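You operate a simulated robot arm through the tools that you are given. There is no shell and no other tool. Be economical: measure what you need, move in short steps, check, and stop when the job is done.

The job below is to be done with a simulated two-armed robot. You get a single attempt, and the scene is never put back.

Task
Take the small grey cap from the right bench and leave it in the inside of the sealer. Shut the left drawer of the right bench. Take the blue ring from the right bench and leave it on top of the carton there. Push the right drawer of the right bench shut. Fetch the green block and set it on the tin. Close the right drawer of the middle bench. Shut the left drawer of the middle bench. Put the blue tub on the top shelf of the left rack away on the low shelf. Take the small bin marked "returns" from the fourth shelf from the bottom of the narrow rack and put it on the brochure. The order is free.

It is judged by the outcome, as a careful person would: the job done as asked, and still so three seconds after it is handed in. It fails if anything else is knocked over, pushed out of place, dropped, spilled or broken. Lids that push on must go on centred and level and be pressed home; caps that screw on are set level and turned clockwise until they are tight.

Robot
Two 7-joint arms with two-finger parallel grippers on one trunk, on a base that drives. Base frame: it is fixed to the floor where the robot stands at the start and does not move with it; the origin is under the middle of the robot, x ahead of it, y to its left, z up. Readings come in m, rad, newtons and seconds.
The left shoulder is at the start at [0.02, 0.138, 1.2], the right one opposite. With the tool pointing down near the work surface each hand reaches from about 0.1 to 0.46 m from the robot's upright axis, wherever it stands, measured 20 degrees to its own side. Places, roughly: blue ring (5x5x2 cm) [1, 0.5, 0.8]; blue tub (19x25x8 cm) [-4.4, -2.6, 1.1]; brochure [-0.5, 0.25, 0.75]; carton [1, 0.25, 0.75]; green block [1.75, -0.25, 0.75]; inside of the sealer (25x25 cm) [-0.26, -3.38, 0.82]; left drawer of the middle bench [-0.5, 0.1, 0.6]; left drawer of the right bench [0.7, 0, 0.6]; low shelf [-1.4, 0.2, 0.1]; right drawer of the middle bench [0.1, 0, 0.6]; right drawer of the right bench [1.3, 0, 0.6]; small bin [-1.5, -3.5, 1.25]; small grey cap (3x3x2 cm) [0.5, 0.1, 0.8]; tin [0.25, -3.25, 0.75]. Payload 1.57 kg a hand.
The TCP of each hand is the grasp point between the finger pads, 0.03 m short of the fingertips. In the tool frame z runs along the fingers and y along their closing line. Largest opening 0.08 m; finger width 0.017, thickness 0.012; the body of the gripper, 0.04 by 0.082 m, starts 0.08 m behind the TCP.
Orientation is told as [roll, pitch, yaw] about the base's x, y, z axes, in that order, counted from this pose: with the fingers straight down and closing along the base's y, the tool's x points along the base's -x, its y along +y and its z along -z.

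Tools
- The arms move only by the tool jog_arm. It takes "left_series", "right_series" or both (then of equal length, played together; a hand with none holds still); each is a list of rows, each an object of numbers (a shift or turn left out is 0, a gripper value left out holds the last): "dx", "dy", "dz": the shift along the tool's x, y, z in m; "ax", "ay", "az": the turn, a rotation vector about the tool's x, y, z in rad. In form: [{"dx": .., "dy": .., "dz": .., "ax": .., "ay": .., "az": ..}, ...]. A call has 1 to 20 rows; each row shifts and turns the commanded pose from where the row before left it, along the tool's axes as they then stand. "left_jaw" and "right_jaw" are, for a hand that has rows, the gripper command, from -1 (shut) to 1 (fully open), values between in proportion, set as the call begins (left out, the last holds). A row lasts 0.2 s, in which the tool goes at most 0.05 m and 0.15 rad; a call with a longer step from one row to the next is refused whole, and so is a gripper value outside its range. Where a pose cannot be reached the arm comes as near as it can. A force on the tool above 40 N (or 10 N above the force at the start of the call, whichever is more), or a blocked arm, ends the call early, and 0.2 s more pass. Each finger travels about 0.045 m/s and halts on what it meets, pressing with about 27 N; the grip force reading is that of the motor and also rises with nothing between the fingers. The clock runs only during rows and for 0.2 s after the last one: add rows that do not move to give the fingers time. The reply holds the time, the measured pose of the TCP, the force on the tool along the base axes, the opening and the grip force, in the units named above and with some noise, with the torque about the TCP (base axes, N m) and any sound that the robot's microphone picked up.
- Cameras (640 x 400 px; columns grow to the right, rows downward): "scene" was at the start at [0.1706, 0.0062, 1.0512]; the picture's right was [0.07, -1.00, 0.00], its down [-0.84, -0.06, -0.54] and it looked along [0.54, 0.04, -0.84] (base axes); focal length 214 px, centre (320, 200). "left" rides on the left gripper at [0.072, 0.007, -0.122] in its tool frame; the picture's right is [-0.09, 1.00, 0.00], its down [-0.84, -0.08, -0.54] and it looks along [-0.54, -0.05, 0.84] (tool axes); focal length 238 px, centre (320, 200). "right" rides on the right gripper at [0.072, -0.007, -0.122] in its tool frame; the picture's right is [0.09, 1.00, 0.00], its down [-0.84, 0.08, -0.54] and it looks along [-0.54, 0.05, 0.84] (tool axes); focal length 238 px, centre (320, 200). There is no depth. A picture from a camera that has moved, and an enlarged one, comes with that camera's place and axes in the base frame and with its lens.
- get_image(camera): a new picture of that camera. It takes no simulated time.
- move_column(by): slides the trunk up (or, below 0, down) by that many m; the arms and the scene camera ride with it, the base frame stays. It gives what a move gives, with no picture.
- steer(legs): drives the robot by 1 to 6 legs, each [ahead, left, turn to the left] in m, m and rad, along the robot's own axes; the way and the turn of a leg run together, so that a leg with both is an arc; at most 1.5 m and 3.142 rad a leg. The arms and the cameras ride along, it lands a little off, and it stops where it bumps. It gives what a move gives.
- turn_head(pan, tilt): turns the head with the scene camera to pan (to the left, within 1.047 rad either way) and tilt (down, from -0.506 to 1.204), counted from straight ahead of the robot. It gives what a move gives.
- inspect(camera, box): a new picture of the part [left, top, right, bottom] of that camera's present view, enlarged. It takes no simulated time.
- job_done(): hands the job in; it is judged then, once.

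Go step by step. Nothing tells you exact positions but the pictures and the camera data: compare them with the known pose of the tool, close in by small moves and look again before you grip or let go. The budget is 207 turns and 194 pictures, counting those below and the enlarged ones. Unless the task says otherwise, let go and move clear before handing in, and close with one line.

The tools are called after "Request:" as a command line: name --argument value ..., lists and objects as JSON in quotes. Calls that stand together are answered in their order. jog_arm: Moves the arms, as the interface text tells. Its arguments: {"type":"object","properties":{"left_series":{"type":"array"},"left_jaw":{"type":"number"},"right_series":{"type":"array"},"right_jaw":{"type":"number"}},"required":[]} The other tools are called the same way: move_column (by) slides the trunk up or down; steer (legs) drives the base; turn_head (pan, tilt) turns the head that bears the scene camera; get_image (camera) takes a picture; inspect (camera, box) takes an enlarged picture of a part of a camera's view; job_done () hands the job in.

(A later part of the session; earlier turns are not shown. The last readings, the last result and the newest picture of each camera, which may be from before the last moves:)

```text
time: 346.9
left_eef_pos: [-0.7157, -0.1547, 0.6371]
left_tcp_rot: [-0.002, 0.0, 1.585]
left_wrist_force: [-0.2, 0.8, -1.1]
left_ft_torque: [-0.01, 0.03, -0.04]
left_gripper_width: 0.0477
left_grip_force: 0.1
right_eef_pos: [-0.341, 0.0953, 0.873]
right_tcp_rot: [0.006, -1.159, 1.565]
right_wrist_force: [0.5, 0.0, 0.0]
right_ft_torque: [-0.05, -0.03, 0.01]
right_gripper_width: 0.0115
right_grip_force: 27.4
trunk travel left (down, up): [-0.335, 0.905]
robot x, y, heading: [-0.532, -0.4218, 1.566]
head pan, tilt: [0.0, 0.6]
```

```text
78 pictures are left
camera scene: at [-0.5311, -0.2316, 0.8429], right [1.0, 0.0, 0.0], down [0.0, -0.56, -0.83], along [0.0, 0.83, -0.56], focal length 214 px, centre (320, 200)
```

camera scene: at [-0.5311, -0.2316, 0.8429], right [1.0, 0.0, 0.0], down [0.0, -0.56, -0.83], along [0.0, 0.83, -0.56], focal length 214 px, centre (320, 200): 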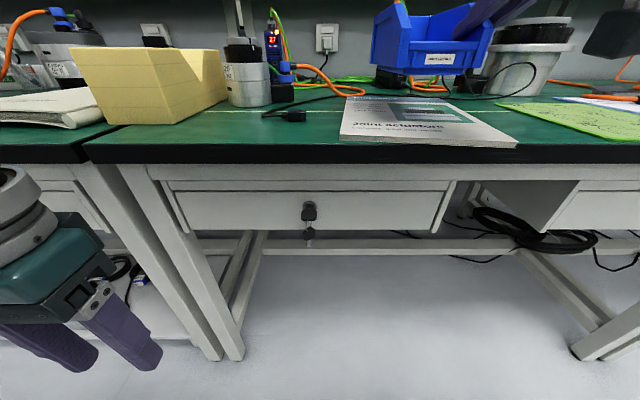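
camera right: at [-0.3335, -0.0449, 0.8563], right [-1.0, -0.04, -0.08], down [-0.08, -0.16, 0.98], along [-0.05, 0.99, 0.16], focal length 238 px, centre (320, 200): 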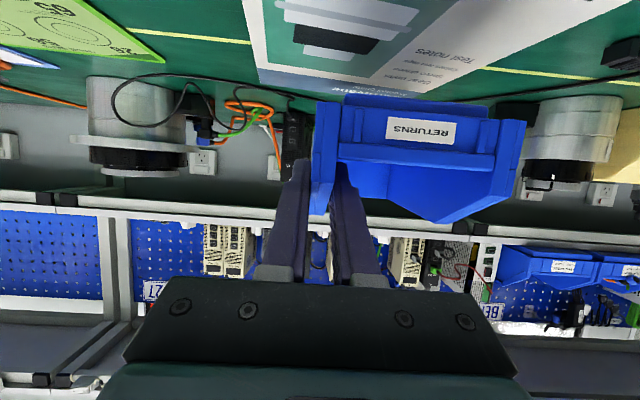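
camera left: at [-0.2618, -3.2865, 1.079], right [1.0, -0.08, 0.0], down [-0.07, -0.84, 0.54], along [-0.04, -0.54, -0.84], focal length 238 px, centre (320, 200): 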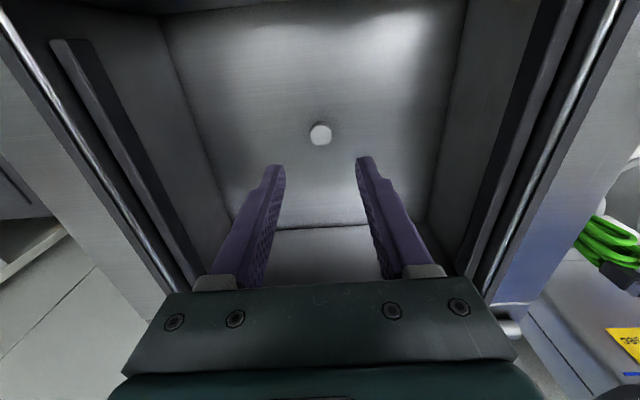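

Bin is over the brochure. I lower with the trunk, then the last bit by arm to contact.

Request:
move_column --by -0.05

Request:
get_image --camera "scene"

Request:
get_image --camera "right"

```text
time: 347.8
left_eef_pos: [-0.7157, -0.1533, 0.5874]
left_tcp_rot: [-0.001, -0.001, 1.586]
left_wrist_force: [0.1, -0.6, 0.2]
left_ft_torque: [0.04, 0.02, 0.01]
left_gripper_width: 0.0479
left_grip_force: 0.1
right_eef_pos: [-0.3414, 0.0947, 0.8239]
right_tcp_rot: [0.004, -1.159, 1.568]
right_wrist_force: [-0.6, 0.4, -1.7]
right_ft_torque: [-0.08, -0.05, 0.05]
right_gripper_width: 0.0113
right_grip_force: 27.2
trunk travel left (down, up): [-0.285, 0.955]
robot x, y, heading: [-0.5324, -0.4174, 1.57]
head pan, tilt: [0.0, 0.6]
```

```text
77 pictures are left
camera scene: at [-0.5311, -0.2316, 0.7929], right [1.0, 0.0, 0.0], down [0.0, -0.56, -0.83], along [0.0, 0.83, -0.56], focal length 214 px, centre (320, 200)
```

scene: 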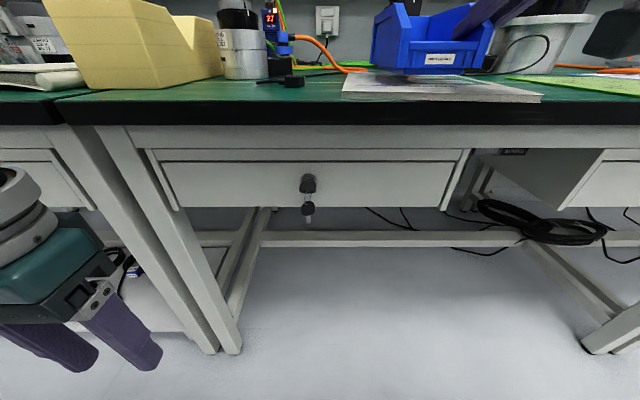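

```text
76 pictures are left
camera right: at [-0.3335, -0.0449, 0.8063], right [-1.0, -0.04, -0.08], down [-0.08, -0.16, 0.98], along [-0.05, 0.99, 0.16], focal length 238 px, centre (320, 200)
```

right: 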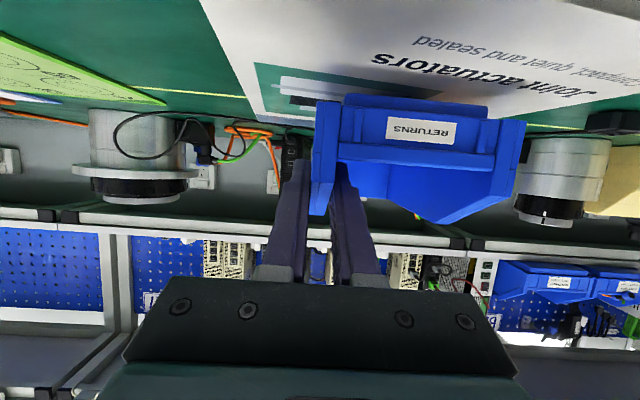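

Request:
jog_arm --right_series '[{"dx": 0.0055, "dz": 0.0024}, {"dx": 0.0037, "dz": 0.0016}, {"dx": 0.0037, "dz": 0.0016}, {"dx": 0.0028, "dz": 0.0012}]'

Request:
get_image --camera "scene"

```text
time: 348.8
left_eef_pos: [-0.7151, -0.1536, 0.5876]
left_tcp_rot: [-0.001, 0.0, 1.585]
left_wrist_force: [0.5, -0.1, -0.7]
left_ft_torque: [0.0, -0.01, 0.0]
left_gripper_width: 0.0479
left_grip_force: 0.0
right_eef_pos: [-0.341, 0.0956, 0.8115]
right_tcp_rot: [0.005, -1.167, 1.565]
right_wrist_force: [-0.4, -7.7, 20.7]
right_ft_torque: [-0.29, 0.12, 0.13]
right_gripper_width: 0.0117
right_grip_force: 27.0
trunk travel left (down, up): [-0.285, 0.955]
robot x, y, heading: [-0.5305, -0.4213, 1.568]
head pan, tilt: [0.0, 0.6]
```

```text
75 pictures are left
camera scene: at [-0.5302, -0.2312, 0.7934], right [1.0, 0.0, 0.0], down [0.0, -0.56, -0.83], along [0.0, 0.83, -0.56], focal length 214 px, centre (320, 200)
```

scene: 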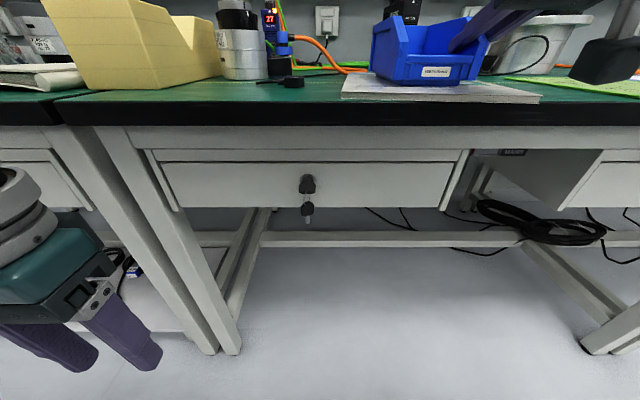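

Contact made. I relax, open slightly and back out the way the fingers went in.

Request:
jog_arm --right_series '[{"dx": -0.002, "dz": -0.0008}, {}]'

Request:
jog_arm --right_series '[{}, {}]' --right_jaw -0.25

Request:
jog_arm --right_series '[{"dz": -0.0183, "dx": 0.006}, {"dz": -0.0183, "dx": 0.006}, {"dz": -0.0275, "dx": 0.01}, {"dz": -0.0275, "dx": 0.01}]'

Request:
get_image --camera "right"

```text
time: 349.4
left_eef_pos: [-0.7146, -0.1528, 0.5864]
left_tcp_rot: [-0.003, 0.002, 1.585]
left_wrist_force: [0.8, -0.3, -0.6]
left_ft_torque: [-0.01, 0.01, 0.0]
left_gripper_width: 0.0482
left_grip_force: 0.0
right_eef_pos: [-0.3402, 0.0972, 0.8104]
right_tcp_rot: [0.006, -1.163, 1.568]
right_wrist_force: [0.5, -7.0, 17.6]
right_ft_torque: [0.54, 0.14, 0.07]
right_gripper_width: 0.0116
right_grip_force: 26.7
trunk travel left (down, up): [-0.285, 0.955]
robot x, y, heading: [-0.5308, -0.4188, 1.571]
head pan, tilt: [0.0, 0.6]
```

```text
time: 350.0
left_eef_pos: [-0.7164, -0.1534, 0.5859]
left_tcp_rot: [-0.001, 0.0, 1.584]
left_wrist_force: [-0.9, -0.3, -1.4]
left_ft_torque: [-0.01, -0.03, 0.02]
left_gripper_width: 0.0481
left_grip_force: 0.0
right_eef_pos: [-0.3406, 0.0948, 0.8081]
right_tcp_rot: [0.006, -1.155, 1.568]
right_wrist_force: [-0.1, 0.0, -0.5]
right_ft_torque: [0.01, 0.01, 0.02]
right_gripper_width: 0.0298
right_grip_force: 0.0
trunk travel left (down, up): [-0.285, 0.955]
robot x, y, heading: [-0.5332, -0.4198, 1.569]
head pan, tilt: [0.0, 0.6]
```

```text
time: 351.0
left_eef_pos: [-0.7148, -0.1548, 0.5868]
left_tcp_rot: [-0.002, 0.001, 1.585]
left_wrist_force: [1.2, 0.2, 0.3]
left_ft_torque: [0.02, 0.0, 0.02]
left_gripper_width: 0.0479
left_grip_force: 0.0
right_eef_pos: [-0.3394, -0.0, 0.8161]
right_tcp_rot: [0.004, -1.159, 1.564]
right_wrist_force: [-0.3, -0.3, 0.2]
right_ft_torque: [-0.03, 0.01, 0.0]
right_gripper_width: 0.0302
right_grip_force: 0.1
trunk travel left (down, up): [-0.285, 0.955]
robot x, y, heading: [-0.533, -0.4236, 1.568]
head pan, tilt: [0.0, 0.6]
```

```text
74 pictures are left
camera right: at [-0.3324, -0.1401, 0.7985], right [-1.0, -0.04, -0.08], down [-0.08, -0.16, 0.98], along [-0.05, 0.99, 0.16], focal length 238 px, centre (320, 200)
```

right: 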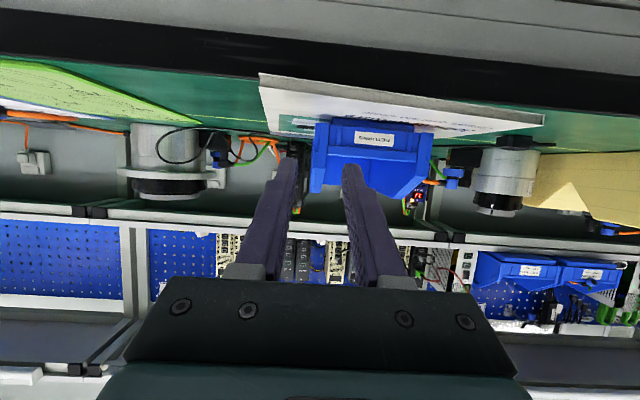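

Fingers are clear. I back off and look from above.

Request:
steer --legs '[[-0.3, 0, 0]]'

Request:
move_column --by 0.4

Request:
inspect --camera "scene" --box '[260, 80, 500, 230]'

```text
time: 353.0
left_eef_pos: [-0.7153, -0.4513, 0.587]
left_tcp_rot: [-0.002, 0.0, 1.577]
left_wrist_force: [0.3, 0.2, 0.4]
left_ft_torque: [-0.02, -0.02, -0.01]
left_gripper_width: 0.0479
left_grip_force: 0.1
right_eef_pos: [-0.3383, -0.2968, 0.8159]
right_tcp_rot: [0.004, -1.159, 1.56]
right_wrist_force: [0.3, -0.1, -0.1]
right_ft_torque: [-0.03, -0.01, -0.03]
right_gripper_width: 0.03
right_grip_force: 0.0
trunk travel left (down, up): [-0.285, 0.955]
robot x, y, heading: [-0.5327, -0.7168, 1.564]
head pan, tilt: [0.0, 0.6]
```

```text
time: 356.9
left_eef_pos: [-0.7153, -0.4502, 0.9875]
left_tcp_rot: [-0.002, 0.0, 1.58]
left_wrist_force: [-0.7, -0.1, -1.1]
left_ft_torque: [0.0, 0.0, 0.03]
left_gripper_width: 0.0481
left_grip_force: 0.1
right_eef_pos: [-0.3384, -0.2977, 1.2166]
right_tcp_rot: [0.005, -1.159, 1.559]
right_wrist_force: [0.4, 0.1, -0.6]
right_ft_torque: [0.0, -0.01, 0.0]
right_gripper_width: 0.03
right_grip_force: 0.1
trunk travel left (down, up): [-0.685, 0.555]
robot x, y, heading: [-0.5319, -0.7203, 1.565]
head pan, tilt: [0.0, 0.6]
```

```text
2.67 times, centred on (380, 155) of scene
camera zoom: at [-0.5312, -0.5293, 1.1929], right [1.0, -0.01, 0.0], down [0.0, -0.56, -0.83], along [0.0, 0.83, -0.56], focal length 572 px, centre (160, 320)
```

zoom: 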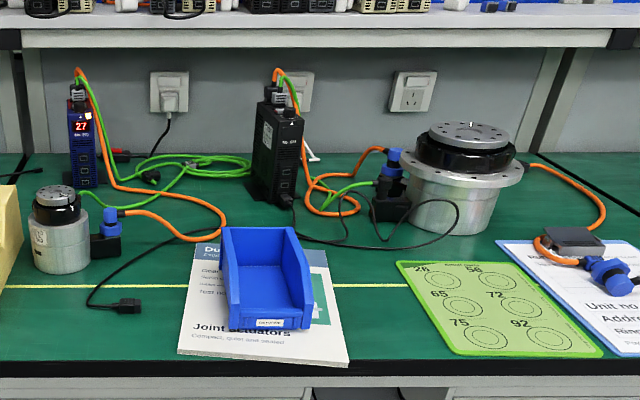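

The returns bin stands on the brochure. Now the low shelf under the left bench: I move over and look at its free space.

Request:
steer --legs '[[-0.3, 0.8, 0]]'

Request:
move_column --by -0.3

Request:
turn_head --pan 0.0 --tilt 0.5

Request:
get_image --camera "scene"

```text
time: 361.3
left_eef_pos: [-1.5018, -0.7364, 0.9868]
left_tcp_rot: [-0.002, 0.0, 1.573]
left_wrist_force: [0.8, 0.2, -0.1]
left_ft_torque: [-0.01, 0.02, 0.0]
left_gripper_width: 0.0481
left_grip_force: 0.1
right_eef_pos: [-1.1243, -0.5849, 1.2157]
right_tcp_rot: [0.006, -1.159, 1.554]
right_wrist_force: [-0.6, 0.1, 0.1]
right_ft_torque: [0.02, 0.03, -0.02]
right_gripper_width: 0.0302
right_grip_force: 0.0
trunk travel left (down, up): [-0.685, 0.555]
robot x, y, heading: [-1.3212, -1.0057, 1.557]
head pan, tilt: [0.0, 0.6]
```

```text
time: 364.3
left_eef_pos: [-1.4995, -0.7377, 0.6869]
left_tcp_rot: [-0.001, -0.001, 1.572]
left_wrist_force: [0.4, -0.5, -0.5]
left_ft_torque: [-0.01, 0.04, -0.01]
left_gripper_width: 0.0482
left_grip_force: 0.0
right_eef_pos: [-1.1243, -0.5858, 0.9165]
right_tcp_rot: [0.005, -1.158, 1.553]
right_wrist_force: [-1.3, 0.2, -0.1]
right_ft_torque: [-0.02, 0.07, 0.03]
right_gripper_width: 0.0298
right_grip_force: 0.1
trunk travel left (down, up): [-0.385, 0.855]
robot x, y, heading: [-1.3228, -1.0048, 1.557]
head pan, tilt: [0.0, 0.6]
```

```text
time: 365.0
left_eef_pos: [-1.5015, -0.7356, 0.6873]
left_tcp_rot: [-0.002, -0.001, 1.571]
left_wrist_force: [0.1, 0.3, -0.6]
left_ft_torque: [-0.02, 0.0, 0.0]
left_gripper_width: 0.0479
left_grip_force: 0.0
right_eef_pos: [-1.1244, -0.5861, 0.9162]
right_tcp_rot: [0.005, -1.158, 1.553]
right_wrist_force: [0.0, 0.1, 0.7]
right_ft_torque: [0.01, -0.04, -0.01]
right_gripper_width: 0.0299
right_grip_force: 0.0
trunk travel left (down, up): [-0.385, 0.855]
robot x, y, heading: [-1.3205, -1.0066, 1.559]
head pan, tilt: [0.0, 0.499]
```

```text
72 pictures are left
camera scene: at [-1.3179, -0.8138, 0.902], right [1.0, -0.01, 0.0], down [-0.01, -0.48, -0.88], along [0.01, 0.88, -0.48], focal length 214 px, centre (320, 200)
```

scene: 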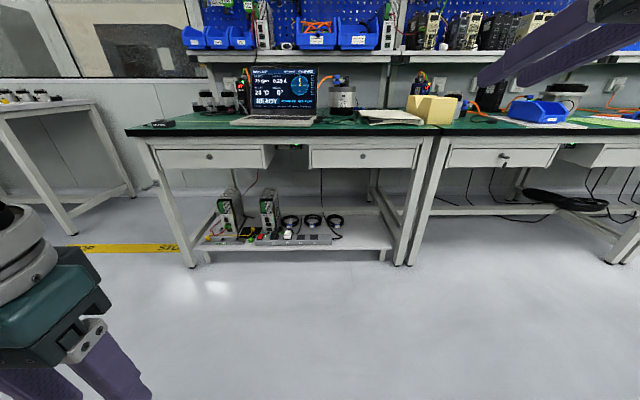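

Request:
inspect --camera "scene" --box '[180, 140, 440, 270]'

```text
2.46 times, centred on (310, 205) of scene
camera zoom: at [-1.3179, -0.8138, 0.902], right [1.0, -0.01, 0.0], down [-0.01, -0.48, -0.88], along [0.01, 0.88, -0.48], focal length 528 px, centre (345, 188)
```

zoom: 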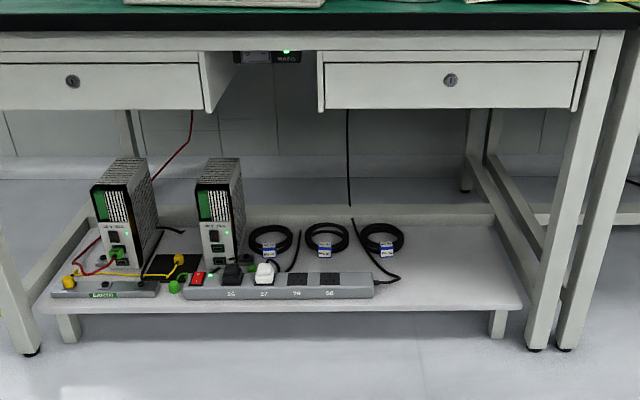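

The low shelf has free room at its right end: about x -1.13…-0.92, y 0.1…0.5, z≈0.105. Now I go to the left rack to look at the blue tub.

Request:
move_column --by 0.35

Request:
steer --legs '[[-0.3, 0, 0], [0, 0, 1.58], [0, 1.2, 0], [1.4, 0, 0]]'

Request:
turn_head --pan 0.0 --tilt 0.2

Request:
get_image --camera "scene"

```text
time: 368.4
left_eef_pos: [-1.5024, -0.7363, 1.0377]
left_tcp_rot: [-0.002, 0.0, 1.572]
left_wrist_force: [-0.4, -0.1, -0.5]
left_ft_torque: [0.04, 0.02, -0.03]
left_gripper_width: 0.0482
left_grip_force: 0.0
right_eef_pos: [-1.1242, -0.585, 1.2661]
right_tcp_rot: [0.006, -1.159, 1.553]
right_wrist_force: [0.1, -0.5, -1.0]
right_ft_torque: [0.02, 0.0, 0.03]
right_gripper_width: 0.0304
right_grip_force: 0.1
trunk travel left (down, up): [-0.735, 0.505]
robot x, y, heading: [-1.3205, -1.0054, 1.557]
head pan, tilt: [0.0, 0.499]
```

```text
time: 386.4
left_eef_pos: [-2.9672, -2.6878, 1.0366]
left_tcp_rot: [-0.003, -0.002, -3.125]
left_wrist_force: [-0.1, 0.2, 0.3]
left_ft_torque: [0.01, -0.04, -0.03]
left_gripper_width: 0.0481
left_grip_force: 0.2
right_eef_pos: [-3.1244, -2.3132, 1.2662]
right_tcp_rot: [0.005, -1.158, 3.142]
right_wrist_force: [0.2, -0.4, -0.3]
right_ft_torque: [0.01, 0.01, 0.0]
right_gripper_width: 0.0303
right_grip_force: 0.0
trunk travel left (down, up): [-0.735, 0.505]
robot x, y, heading: [-2.7027, -2.5039, -3.138]
head pan, tilt: [0.0, 0.499]
```

```text
time: 387.2
left_eef_pos: [-2.965, -2.6874, 1.0362]
left_tcp_rot: [-0.002, 0.0, -3.124]
left_wrist_force: [0.3, -0.6, -0.4]
left_ft_torque: [0.02, 0.0, -0.01]
left_gripper_width: 0.0479
left_grip_force: 0.1
right_eef_pos: [-3.1225, -2.3134, 1.2658]
right_tcp_rot: [0.007, -1.16, 3.144]
right_wrist_force: [0.3, -1.0, 0.7]
right_ft_torque: [0.0, 0.01, 0.0]
right_gripper_width: 0.0299
right_grip_force: 0.1
trunk travel left (down, up): [-0.735, 0.505]
robot x, y, heading: [-2.6999, -2.5037, -3.139]
head pan, tilt: [0.0, 0.201]
```

```text
70 pictures are left
camera scene: at [-2.8919, -2.5026, 1.2796], right [0.0, 1.0, 0.0], down [0.2, 0.0, -0.98], along [-0.98, 0.0, -0.2], focal length 214 px, centre (320, 200)
```

scene: 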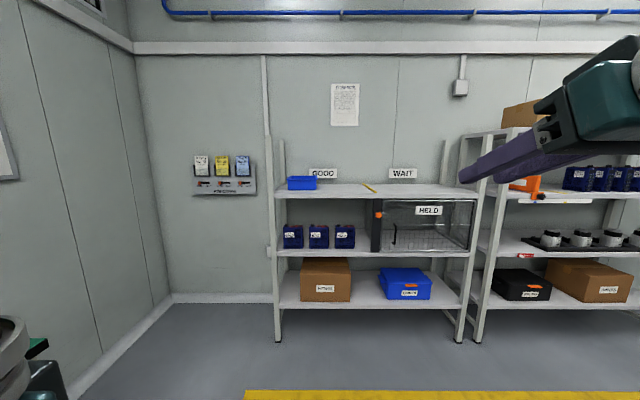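

The left rack's top shelf is open above, with the blue tub under "GOOD". I zoom in.

Request:
inspect --camera "scene" --box '[260, 150, 420, 250]'

Request:
steer --legs '[[0.75, 0, 0]]'

Request:
move_column --by 0.3

Request:
turn_head --pan 0.15 --tilt 0.6

Request:
get_image --camera "scene"

```text
4.00 times, centred on (340, 200) of scene
camera zoom: at [-2.8919, -2.5026, 1.2796], right [0.0, 1.0, 0.0], down [0.2, 0.0, -0.98], along [-0.98, 0.0, -0.2], focal length 858 px, centre (240, 200)
```

zoom: 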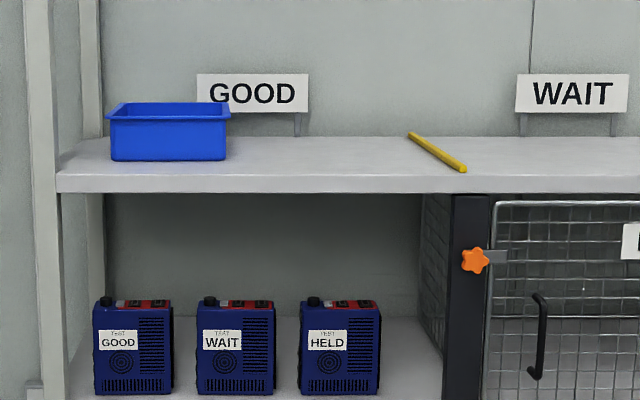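

```text
time: 391.3
left_eef_pos: [-3.7102, -2.6957, 1.0383]
left_tcp_rot: [-0.003, -0.001, -3.115]
left_wrist_force: [-0.6, 0.0, 0.6]
left_ft_torque: [0.0, 0.05, -0.05]
left_gripper_width: 0.0481
left_grip_force: 0.1
right_eef_pos: [-3.8705, -2.3226, 1.2673]
right_tcp_rot: [0.005, -1.159, -3.134]
right_wrist_force: [-0.6, 0.4, -0.2]
right_ft_torque: [-0.02, -0.03, 0.02]
right_gripper_width: 0.0303
right_grip_force: 0.1
trunk travel left (down, up): [-0.735, 0.505]
robot x, y, heading: [-3.4454, -2.5103, -3.129]
head pan, tilt: [0.0, 0.201]
```

```text
time: 394.3
left_eef_pos: [-3.7098, -2.6956, 1.3378]
left_tcp_rot: [-0.002, -0.001, -3.114]
left_wrist_force: [0.2, 0.5, 0.3]
left_ft_torque: [-0.01, 0.0, -0.01]
left_gripper_width: 0.0478
left_grip_force: 0.1
right_eef_pos: [-3.8698, -2.323, 1.5672]
right_tcp_rot: [0.006, -1.158, -3.136]
right_wrist_force: [0.0, 0.1, -0.1]
right_ft_torque: [-0.03, 0.0, -0.02]
right_gripper_width: 0.03
right_grip_force: 0.0
trunk travel left (down, up): [-1.035, 0.205]
robot x, y, heading: [-3.4441, -2.5079, -3.132]
head pan, tilt: [0.0, 0.201]
```

```text
time: 395.2
left_eef_pos: [-3.7101, -2.6964, 1.3376]
left_tcp_rot: [-0.003, 0.001, -3.115]
left_wrist_force: [-0.1, -0.3, 0.1]
left_ft_torque: [-0.02, 0.0, -0.01]
left_gripper_width: 0.0478
left_grip_force: 0.3
right_eef_pos: [-3.8696, -2.3228, 1.565]
right_tcp_rot: [0.005, -1.158, -3.135]
right_wrist_force: [0.2, -0.1, 0.2]
right_ft_torque: [0.02, -0.01, -0.01]
right_gripper_width: 0.0299
right_grip_force: 0.1
trunk travel left (down, up): [-1.035, 0.205]
robot x, y, heading: [-3.448, -2.5064, -3.132]
head pan, tilt: [0.15, 0.6]
```

```text
68 pictures are left
camera scene: at [-3.6319, -2.5231, 1.543], right [-0.16, 0.99, 0.0], down [0.56, 0.09, -0.83], along [-0.81, -0.13, -0.56], focal length 214 px, centre (320, 200)
```

scene: 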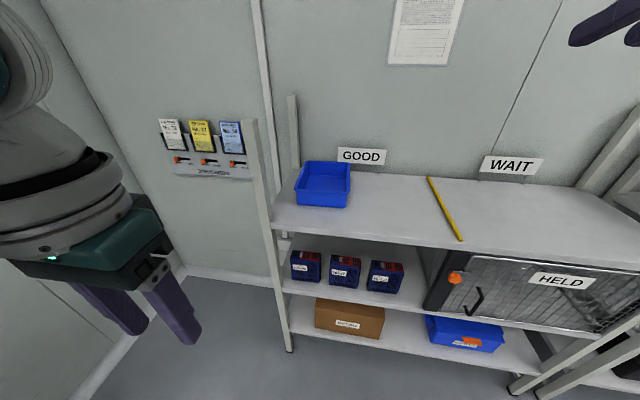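

Request:
inspect --camera "scene" --box '[260, 140, 420, 240]'

```text
4.00 times, centred on (340, 190) of scene
camera zoom: at [-3.6319, -2.5231, 1.543], right [-0.16, 0.99, 0.0], down [0.56, 0.09, -0.83], along [-0.81, -0.13, -0.56], focal length 858 px, centre (240, 240)
```

zoom: 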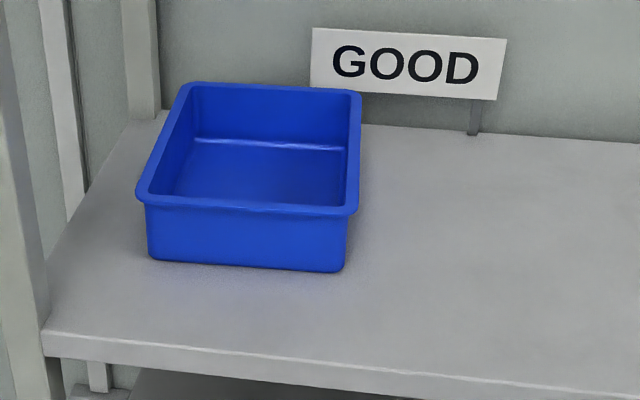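

The tub is empty, aligned: rim x -4.29…-4.54, y -2.73…-2.52, rim z≈1.13, shelf z≈1.06. Its left side is too near the rack post for a hand, so I will first drag it right with the right hand, then lift with both hands tilted. I set both hands to a 0.85 rad forward tilt.

Request:
jog_arm --right_series '[{"ay": 0.15}, {"ay": 0.158}, {"dx": 0.03, "dz": 0.0264}, {"dx": 0.03, "dz": 0.0264}, {"dx": 0.03, "dz": 0.0264}, {"dx": 0.03, "dz": 0.0264}, {"dx": 0.03, "dz": 0.0264}, {"dx": 0.03, "dz": 0.0264}]' --left_series '[{"ay": -0.15}, {"ay": -0.15}, {"ay": -0.15}, {"ay": -0.15}, {"ay": -0.15}, {"ay": -0.1}, {"dz": 0.03, "dx": -0.026}, {"dz": 0.03, "dx": -0.026}]' --right_jaw 0.2 --left_jaw 0.2

```text
refused: row 2 steps farther than a row can; nothing moved
```

Request:
jog_arm --right_series '[{"ay": 0.15}, {"ay": 0.149}, {"dx": 0.03, "dz": 0.0264}, {"dx": 0.03, "dz": 0.0264}, {"dx": 0.03, "dz": 0.0264}, {"dx": 0.03, "dz": 0.0264}, {"dx": 0.03, "dz": 0.0264}, {"dx": 0.03, "dz": 0.0264}]' --left_series '[{"ay": -0.15}, {"ay": -0.15}, {"ay": -0.15}, {"ay": -0.15}, {"ay": -0.15}, {"ay": -0.1}, {"dz": 0.03, "dx": -0.026}, {"dz": 0.03, "dx": -0.026}]' --right_jaw 0.2 --left_jaw 0.2

```text
time: 397.0
left_eef_pos: [-3.7894, -2.6973, 1.3376]
left_tcp_rot: [-0.003, -0.85, -3.113]
left_wrist_force: [0.5, 0.0, 0.3]
left_ft_torque: [0.0, 0.03, 0.0]
left_gripper_width: 0.0482
left_grip_force: 0.1
right_eef_pos: [-3.8717, -2.3249, 1.3257]
right_tcp_rot: [0.004, -0.861, -3.132]
right_wrist_force: [0.0, 0.5, 0.4]
right_ft_torque: [-0.01, -0.02, 0.02]
right_gripper_width: 0.0481
right_grip_force: 0.1
trunk travel left (down, up): [-1.035, 0.205]
robot x, y, heading: [-3.4432, -2.5082, -3.124]
head pan, tilt: [0.15, 0.6]
```

Instead I use the left hand to drag the tub's right wall to the right (more room). I extend the left hand a little, raise the right one, and drive into position.

Request:
jog_arm --left_series '[{"dz": 0.03, "dx": -0.026}, {"dz": 0.03, "dx": -0.026}, {}]' --right_series '[{"dx": -0.03, "dz": -0.026}, {"dx": -0.03, "dz": -0.026}, {}]'

Request:
steer --legs '[[0, -0.165, 0], [0.4, 0, -0.01]]'

Request:
turn_head --pan 0.3 --tilt 0.8

Request:
get_image --camera "scene"

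Request:
get_image --camera "left"

```text
time: 397.8
left_eef_pos: [-3.869, -2.7003, 1.3345]
left_tcp_rot: [-0.002, -0.851, -3.115]
left_wrist_force: [0.2, 0.3, 0.9]
left_ft_torque: [-0.03, 0.0, 0.03]
left_gripper_width: 0.0482
left_grip_force: 0.1
right_eef_pos: [-3.8715, -2.3236, 1.4047]
right_tcp_rot: [0.004, -0.86, -3.132]
right_wrist_force: [0.0, 0.1, 0.4]
right_ft_torque: [0.04, 0.01, -0.03]
right_gripper_width: 0.0481
right_grip_force: 0.0
trunk travel left (down, up): [-1.035, 0.205]
robot x, y, heading: [-3.4447, -2.5059, -3.129]
head pan, tilt: [0.15, 0.6]
```

```text
time: 401.3
left_eef_pos: [-4.2797, -2.5368, 1.3352]
left_tcp_rot: [-0.002, -0.848, -3.123]
left_wrist_force: [-0.7, 0.5, 0.1]
left_ft_torque: [-0.02, 0.01, 0.0]
left_gripper_width: 0.0481
left_grip_force: 0.0
right_eef_pos: [-4.2776, -2.1608, 1.4046]
right_tcp_rot: [0.002, -0.86, -3.141]
right_wrist_force: [-0.1, 0.0, 0.2]
right_ft_torque: [0.0, 0.0, 0.01]
right_gripper_width: 0.0478
right_grip_force: 0.0
trunk travel left (down, up): [-1.035, 0.205]
robot x, y, heading: [-3.8532, -2.3501, -3.143]
head pan, tilt: [0.15, 0.6]
```

```text
time: 402.1
left_eef_pos: [-4.2785, -2.5366, 1.3353]
left_tcp_rot: [-0.002, -0.847, -3.123]
left_wrist_force: [-0.8, 0.3, 0.6]
left_ft_torque: [0.02, -0.02, -0.01]
left_gripper_width: 0.0478
left_grip_force: 0.1
right_eef_pos: [-4.2792, -2.1609, 1.4037]
right_tcp_rot: [0.004, -0.86, -3.141]
right_wrist_force: [-0.1, 0.0, 0.2]
right_ft_torque: [-0.02, 0.01, -0.02]
right_gripper_width: 0.0478
right_grip_force: 0.1
trunk travel left (down, up): [-1.035, 0.205]
robot x, y, heading: [-3.8534, -2.344, -3.142]
head pan, tilt: [0.3, 0.799]
```

```text
66 pictures are left
camera scene: at [-4.0305, -2.3724, 1.5261], right [-0.3, 0.95, 0.0], down [0.68, 0.21, -0.7], along [-0.67, -0.21, -0.72], focal length 214 px, centre (320, 200)
```

scene: 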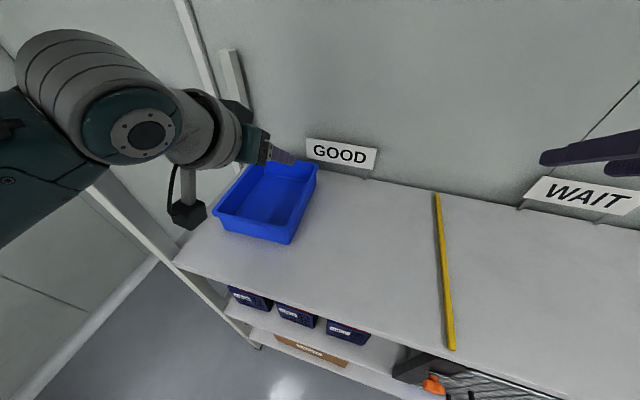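

```text
65 pictures are left
camera left: at [-4.1398, -2.5411, 1.3609], right [-0.04, -1.0, 0.07], down [-0.15, 0.07, 0.99], along [-0.99, 0.03, -0.15], focal length 238 px, centre (320, 200)
```

left: 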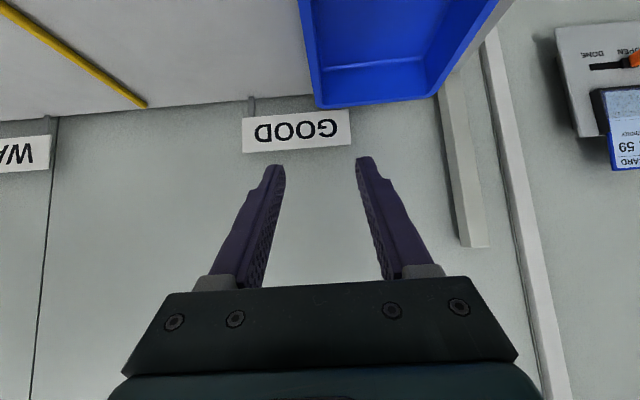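

Request:
steer --legs '[[0.07, -0.01, 0]]'

Request:
move_column --by -0.15

Request:
get_image --camera "scene"

Request:
get_image --camera "left"

```text
time: 403.1
left_eef_pos: [-4.3472, -2.5257, 1.3331]
left_tcp_rot: [-0.002, -0.847, -3.125]
left_wrist_force: [0.6, 0.6, -0.7]
left_ft_torque: [-0.03, -0.01, -0.01]
left_gripper_width: 0.0481
left_grip_force: 0.0
right_eef_pos: [-4.3465, -2.1512, 1.4048]
right_tcp_rot: [0.003, -0.859, -3.142]
right_wrist_force: [-0.4, 0.4, 0.6]
right_ft_torque: [-0.03, -0.01, 0.01]
right_gripper_width: 0.0481
right_grip_force: 0.1
trunk travel left (down, up): [-1.035, 0.205]
robot x, y, heading: [-3.9235, -2.3369, -3.142]
head pan, tilt: [0.3, 0.799]
```

```text
time: 404.8
left_eef_pos: [-4.3487, -2.5271, 1.1854]
left_tcp_rot: [0.0, -0.846, -3.125]
left_wrist_force: [0.3, 0.2, 0.5]
left_ft_torque: [-0.02, 0.0, 0.0]
left_gripper_width: 0.0483
left_grip_force: 0.1
right_eef_pos: [-4.3464, -2.1514, 1.2551]
right_tcp_rot: [0.003, -0.861, -3.142]
right_wrist_force: [0.0, 0.7, 0.0]
right_ft_torque: [0.02, -0.03, -0.02]
right_gripper_width: 0.048
right_grip_force: 0.0
trunk travel left (down, up): [-0.885, 0.355]
robot x, y, heading: [-3.9217, -2.3407, -3.139]
head pan, tilt: [0.3, 0.799]
```

```text
64 pictures are left
camera scene: at [-4.0991, -2.3624, 1.3761], right [-0.3, 0.95, 0.0], down [0.68, 0.21, -0.7], along [-0.67, -0.21, -0.72], focal length 214 px, centre (320, 200)
```

scene: 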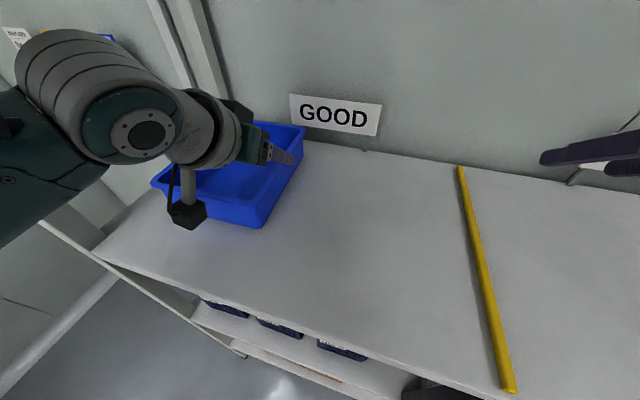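

```text
63 pictures are left
camera left: at [-4.2085, -2.5311, 1.2108], right [-0.04, -1.0, 0.07], down [-0.15, 0.07, 0.99], along [-0.99, 0.03, -0.15], focal length 238 px, centre (320, 200)
```

left: 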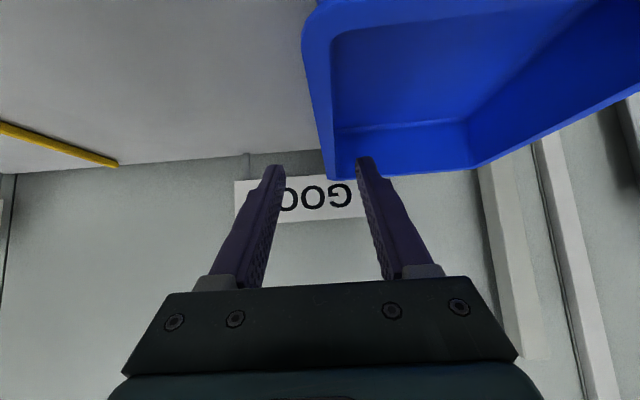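

The left hand straddles the right wall. I lower it by arm with force watch, then close.

Request:
jog_arm --left_series '[{"dx": 0.0135, "dz": 0.0119}, {"dx": 0.0135, "dz": 0.0119}, {"dx": 0.0135, "dz": 0.0119}, {"dx": 0.0125, "dz": 0.011}, {}]'

Request:
inspect --camera "scene" --box '[120, 80, 360, 240]'

```text
time: 406.0
left_eef_pos: [-4.348, -2.5257, 1.1136]
left_tcp_rot: [-0.002, -0.849, -3.124]
left_wrist_force: [0.9, -0.4, -0.3]
left_ft_torque: [0.01, -0.02, 0.0]
left_gripper_width: 0.0481
left_grip_force: 0.0
right_eef_pos: [-4.3464, -2.151, 1.2535]
right_tcp_rot: [0.002, -0.858, -3.142]
right_wrist_force: [-0.2, -0.6, 0.0]
right_ft_torque: [0.0, -0.02, 0.02]
right_gripper_width: 0.0479
right_grip_force: 0.0
trunk travel left (down, up): [-0.885, 0.355]
robot x, y, heading: [-3.9233, -2.3405, -3.139]
head pan, tilt: [0.3, 0.799]
```

```text
2.50 times, centred on (240, 160) of scene
camera zoom: at [-4.0991, -2.3624, 1.3761], right [-0.3, 0.95, 0.0], down [0.68, 0.21, -0.7], along [-0.67, -0.21, -0.72], focal length 536 px, centre (520, 300)
```

zoom: 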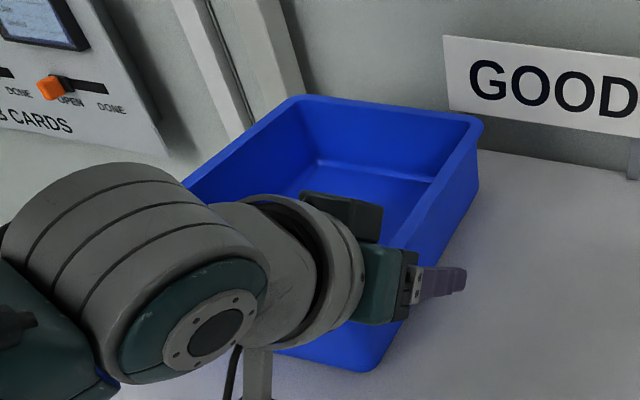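

Request:
jog_arm --left_series '[{}, {}, {}, {}]' --left_jaw -1

Request:
get_image --camera "left"

```text
time: 407.0
left_eef_pos: [-4.3478, -2.5252, 1.1146]
left_tcp_rot: [-0.002, -0.85, -3.123]
left_wrist_force: [0.5, 0.6, -0.3]
left_ft_torque: [0.02, -0.03, -0.16]
left_gripper_width: 0.0039
left_grip_force: 25.1
right_eef_pos: [-4.3457, -2.1505, 1.2539]
right_tcp_rot: [0.002, -0.858, -3.139]
right_wrist_force: [-0.3, -0.4, 0.4]
right_ft_torque: [0.02, -0.01, -0.01]
right_gripper_width: 0.0481
right_grip_force: 0.0
trunk travel left (down, up): [-0.885, 0.355]
robot x, y, heading: [-3.922, -2.3411, -3.138]
head pan, tilt: [0.3, 0.799]
```

```text
61 pictures are left
camera left: at [-4.2082, -2.53, 1.1399], right [-0.04, -1.0, 0.07], down [-0.15, 0.07, 0.99], along [-0.99, 0.03, -0.15], focal length 238 px, centre (320, 200)
```

left: 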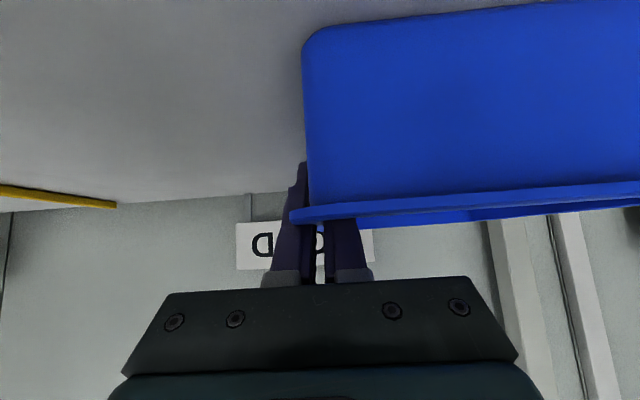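

The thin wall (4 mm) is gripped. I drag the tub 12 cm to the right along the shelf.

Request:
jog_arm --left_series '[{"dy": -0.02}, {"dy": -0.02}, {"dy": -0.02}, {"dy": -0.02}, {"dy": -0.02}, {"dy": -0.02}, {}]'

Request:
get_image --camera "scene"

```text
time: 408.6
left_eef_pos: [-4.3505, -2.4075, 1.1136]
left_tcp_rot: [-0.001, -0.85, -3.126]
left_wrist_force: [-0.6, 0.9, -0.3]
left_ft_torque: [-0.02, 0.19, -0.12]
left_gripper_width: 0.0038
left_grip_force: 24.5
right_eef_pos: [-4.3467, -2.1509, 1.2548]
right_tcp_rot: [0.003, -0.858, -3.142]
right_wrist_force: [-0.2, 0.1, -0.9]
right_ft_torque: [-0.02, 0.01, -0.01]
right_gripper_width: 0.0479
right_grip_force: 0.1
trunk travel left (down, up): [-0.885, 0.355]
robot x, y, heading: [-3.922, -2.3414, -3.139]
head pan, tilt: [0.3, 0.799]
```

```text
60 pictures are left
camera scene: at [-4.0991, -2.3624, 1.376], right [-0.3, 0.95, 0.0], down [0.68, 0.21, -0.7], along [-0.67, -0.21, -0.72], focal length 214 px, centre (320, 200)
```

scene: 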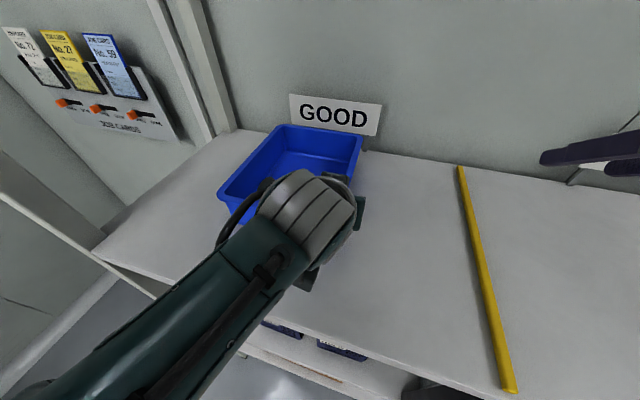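

The tub slid to y≈-2.51 centre. I release, raise, set both hands 19.5 cm apart and level with each other, and re-centre on the tub.

Request:
jog_arm --left_series '[{}, {}, {}]' --left_jaw 0.2

Request:
jog_arm --left_series '[{"dx": -0.03, "dz": -0.0264}, {"dx": -0.03, "dz": -0.0264}, {"dx": -0.03, "dz": -0.0264}, {"dy": 0.031}, {}]' --right_series '[{}, {}, {"dy": 0.045, "dx": 0.011, "dz": 0.0097}, {"dy": 0.0475}, {}]'

Request:
steer --legs '[[0, 0.164, 0]]'

Request:
turn_head --pan 0.0 --tilt 0.9

Request:
get_image --camera "scene"

Request:
get_image --camera "left"

Request:
get_image --camera "right"

```text
time: 409.4
left_eef_pos: [-4.3513, -2.4065, 1.1139]
left_tcp_rot: [-0.002, -0.849, -3.125]
left_wrist_force: [0.1, -0.6, 0.4]
left_ft_torque: [-0.01, 0.01, 0.01]
left_gripper_width: 0.048
left_grip_force: 0.2
right_eef_pos: [-4.3461, -2.1505, 1.2537]
right_tcp_rot: [0.002, -0.858, -3.142]
right_wrist_force: [-0.3, -0.9, 0.7]
right_ft_torque: [0.01, 0.03, 0.01]
right_gripper_width: 0.0481
right_grip_force: 0.1
trunk travel left (down, up): [-0.885, 0.355]
robot x, y, heading: [-3.9228, -2.3406, -3.142]
head pan, tilt: [0.3, 0.799]
```

```text
time: 410.6
left_eef_pos: [-4.3491, -2.4425, 1.2323]
left_tcp_rot: [0.024, -0.85, 3.139]
left_wrist_force: [0.2, 0.5, -0.6]
left_ft_torque: [0.01, -0.04, -0.01]
left_gripper_width: 0.048
left_grip_force: 0.1
right_eef_pos: [-4.3471, -2.2438, 1.2404]
right_tcp_rot: [0.005, -0.86, -3.144]
right_wrist_force: [0.5, -0.3, -0.5]
right_ft_torque: [0.02, -0.02, 0.03]
right_gripper_width: 0.0482
right_grip_force: 0.0
trunk travel left (down, up): [-0.885, 0.355]
robot x, y, heading: [-3.9226, -2.3401, -3.139]
head pan, tilt: [0.3, 0.799]
```

```text
time: 412.1
left_eef_pos: [-4.3495, -2.6073, 1.2318]
left_tcp_rot: [0.024, -0.851, -3.143]
left_wrist_force: [0.9, -0.6, 0.4]
left_ft_torque: [-0.02, 0.01, 0.02]
left_gripper_width: 0.0481
left_grip_force: 0.2
right_eef_pos: [-4.3464, -2.4077, 1.2412]
right_tcp_rot: [0.003, -0.859, 3.143]
right_wrist_force: [-0.3, 0.3, 0.5]
right_ft_torque: [0.01, 0.0, -0.03]
right_gripper_width: 0.0484
right_grip_force: 0.0
trunk travel left (down, up): [-0.885, 0.355]
robot x, y, heading: [-3.9219, -2.5049, -3.138]
head pan, tilt: [0.3, 0.799]
```

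```text
time: 412.9
left_eef_pos: [-4.35, -2.6086, 1.2322]
left_tcp_rot: [0.032, -0.85, 3.138]
left_wrist_force: [0.1, 0.5, 0.2]
left_ft_torque: [0.01, 0.0, 0.0]
left_gripper_width: 0.0479
left_grip_force: 0.1
right_eef_pos: [-4.3469, -2.4074, 1.2419]
right_tcp_rot: [0.004, -0.86, 3.142]
right_wrist_force: [0.2, 0.0, 0.0]
right_ft_torque: [-0.02, 0.02, -0.01]
right_gripper_width: 0.0482
right_grip_force: 0.0
trunk travel left (down, up): [-0.885, 0.355]
robot x, y, heading: [-3.9225, -2.504, -3.138]
head pan, tilt: [0.0, 0.901]
```

```text
59 pictures are left
camera scene: at [-4.0974, -2.5037, 1.3682], right [0.0, 1.0, 0.0], down [0.78, 0.0, -0.62], along [-0.62, 0.0, -0.78], focal length 214 px, centre (320, 200)
```

scene: 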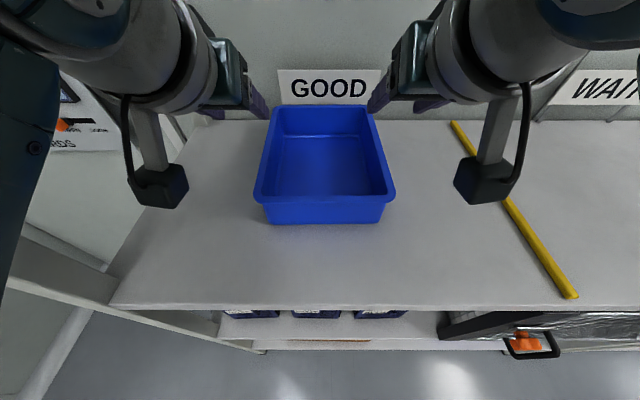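

```text
58 pictures are left
camera left: at [-4.2101, -2.613, 1.2581], right [-0.04, -1.0, 0.09], down [-0.15, 0.09, 0.98], along [-0.99, 0.03, -0.15], focal length 238 px, centre (320, 200)
```

left: 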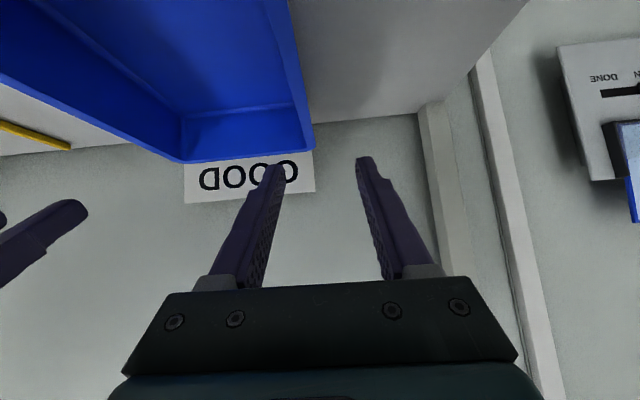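

```text
57 pictures are left
camera right: at [-4.2067, -2.4011, 1.2668], right [0.06, -1.0, -0.07], down [-0.14, -0.08, 0.99], along [-0.99, -0.05, -0.14], focal length 238 px, centre (320, 200)
```

right: 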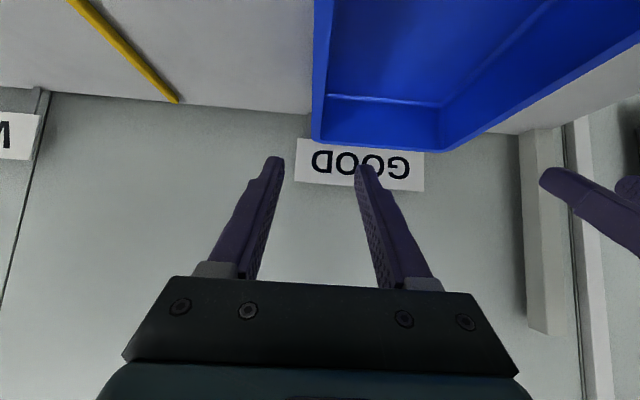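

Measured: tub walls now at y≈-2.595 (left) and -2.399 (right), front rim x≈-4.295. I trim both hands and lower them over the walls together.

Request:
jog_arm --left_series '[{"dy": -0.0135}, {"dx": 0.0223, "dz": 0.0196}, {"dx": 0.0223, "dz": 0.0196}, {"dx": 0.0223, "dz": 0.0196}, {}]' --right_series '[{"dy": -0.008}, {"dx": 0.0243, "dz": 0.0209}, {"dx": 0.0243, "dz": 0.0209}, {"dx": 0.0243, "dz": 0.0209}, {}]'

Request:
get_image --camera "scene"

Request:
get_image --camera "left"

Request:
get_image --camera "right"

```text
time: 414.1
left_eef_pos: [-4.3497, -2.5977, 1.1424]
left_tcp_rot: [0.032, -0.848, 3.131]
left_wrist_force: [0.3, -0.3, -0.3]
left_ft_torque: [0.0, 0.0, -0.01]
left_gripper_width: 0.048
left_grip_force: 0.1
right_eef_pos: [-4.3466, -2.4002, 1.1451]
right_tcp_rot: [0.003, -0.859, 3.138]
right_wrist_force: [-0.5, -0.5, -0.5]
right_ft_torque: [0.0, 0.03, 0.01]
right_gripper_width: 0.0479
right_grip_force: 0.0
trunk travel left (down, up): [-0.885, 0.355]
robot x, y, heading: [-3.9208, -2.5046, -3.143]
head pan, tilt: [0.0, 0.901]
```

```text
56 pictures are left
camera scene: at [-4.0973, -2.5036, 1.3681], right [0.0, 1.0, 0.0], down [0.78, 0.0, -0.62], along [-0.62, 0.0, -0.78], focal length 214 px, centre (320, 200)
```

scene: 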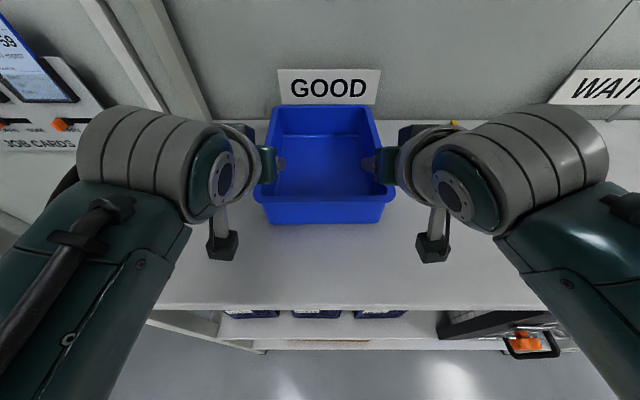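

```text
55 pictures are left
camera left: at [-4.2099, -2.602, 1.1694], right [-0.05, -0.99, 0.09], down [-0.15, 0.1, 0.98], along [-0.99, 0.03, -0.15], focal length 238 px, centre (320, 200)
```

left: 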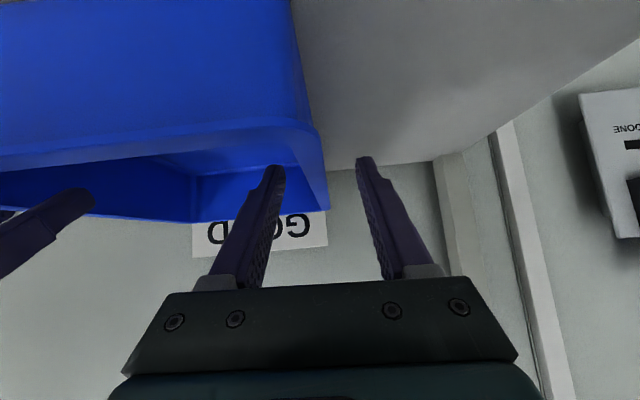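

```text
54 pictures are left
camera right: at [-4.2065, -2.3942, 1.1695], right [0.06, -1.0, -0.07], down [-0.14, -0.08, 0.99], along [-0.99, -0.05, -0.14], focal length 238 px, centre (320, 200)
```

right: 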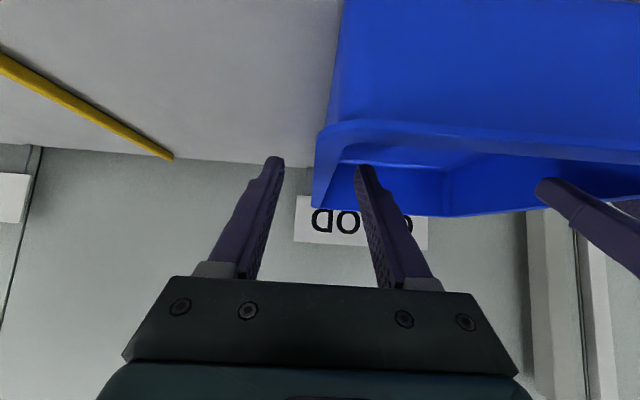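

Both hands straddle the walls. I lower the last 3 cm and close both.

Request:
jog_arm --left_series '[{"dx": 0.011, "dz": 0.0097}, {"dx": 0.011, "dz": 0.0097}, {}]' --right_series '[{"dx": 0.0119, "dz": 0.0103}, {"dx": 0.0119, "dz": 0.0103}, {}]'

Request:
jog_arm --left_series '[{}, {}, {}, {}, {}]' --right_series '[{}, {}, {}, {}, {}]' --left_jaw -1 --right_jaw -1

Request:
get_image --camera "scene"

```text
time: 414.9
left_eef_pos: [-4.3507, -2.6001, 1.1121]
left_tcp_rot: [0.038, -0.848, 3.131]
left_wrist_force: [0.4, 0.3, 0.4]
left_ft_torque: [-0.02, 0.01, 0.0]
left_gripper_width: 0.0479
left_grip_force: 0.0
right_eef_pos: [-4.3477, -2.4022, 1.1142]
right_tcp_rot: [0.005, -0.857, 3.14]
right_wrist_force: [0.3, 0.3, 0.3]
right_ft_torque: [-0.01, -0.06, 0.01]
right_gripper_width: 0.0478
right_grip_force: 0.1
trunk travel left (down, up): [-0.885, 0.355]
robot x, y, heading: [-3.922, -2.5042, -3.136]
head pan, tilt: [0.0, 0.901]
```

```text
time: 415.9
left_eef_pos: [-4.3519, -2.5954, 1.115]
left_tcp_rot: [0.021, -0.856, 3.135]
left_wrist_force: [12.6, 14.1, 8.5]
left_ft_torque: [0.78, -0.6, -0.88]
left_gripper_width: 0.0036
left_grip_force: 24.7
right_eef_pos: [-4.3455, -2.4086, 1.1154]
right_tcp_rot: [0.026, -0.863, 3.133]
right_wrist_force: [-14.0, -14.5, -9.2]
right_ft_torque: [1.02, 0.43, -1.45]
right_gripper_width: 0.0042
right_grip_force: 24.5
trunk travel left (down, up): [-0.885, 0.355]
robot x, y, heading: [-3.9234, -2.5041, -3.136]
head pan, tilt: [0.0, 0.901]
stopped in row 5 (left hand): the force on the tool passed its limit at 43 N (the readings are from after the stop); the commanded pose is now the measured one
```

```text
53 pictures are left
camera scene: at [-4.0972, -2.5037, 1.3681], right [0.0, 1.0, 0.0], down [0.78, 0.0, -0.62], along [-0.62, 0.0, -0.78], focal length 214 px, centre (320, 200)
```

scene: 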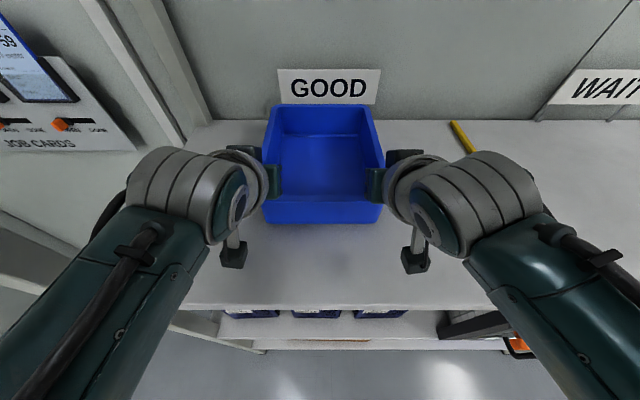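

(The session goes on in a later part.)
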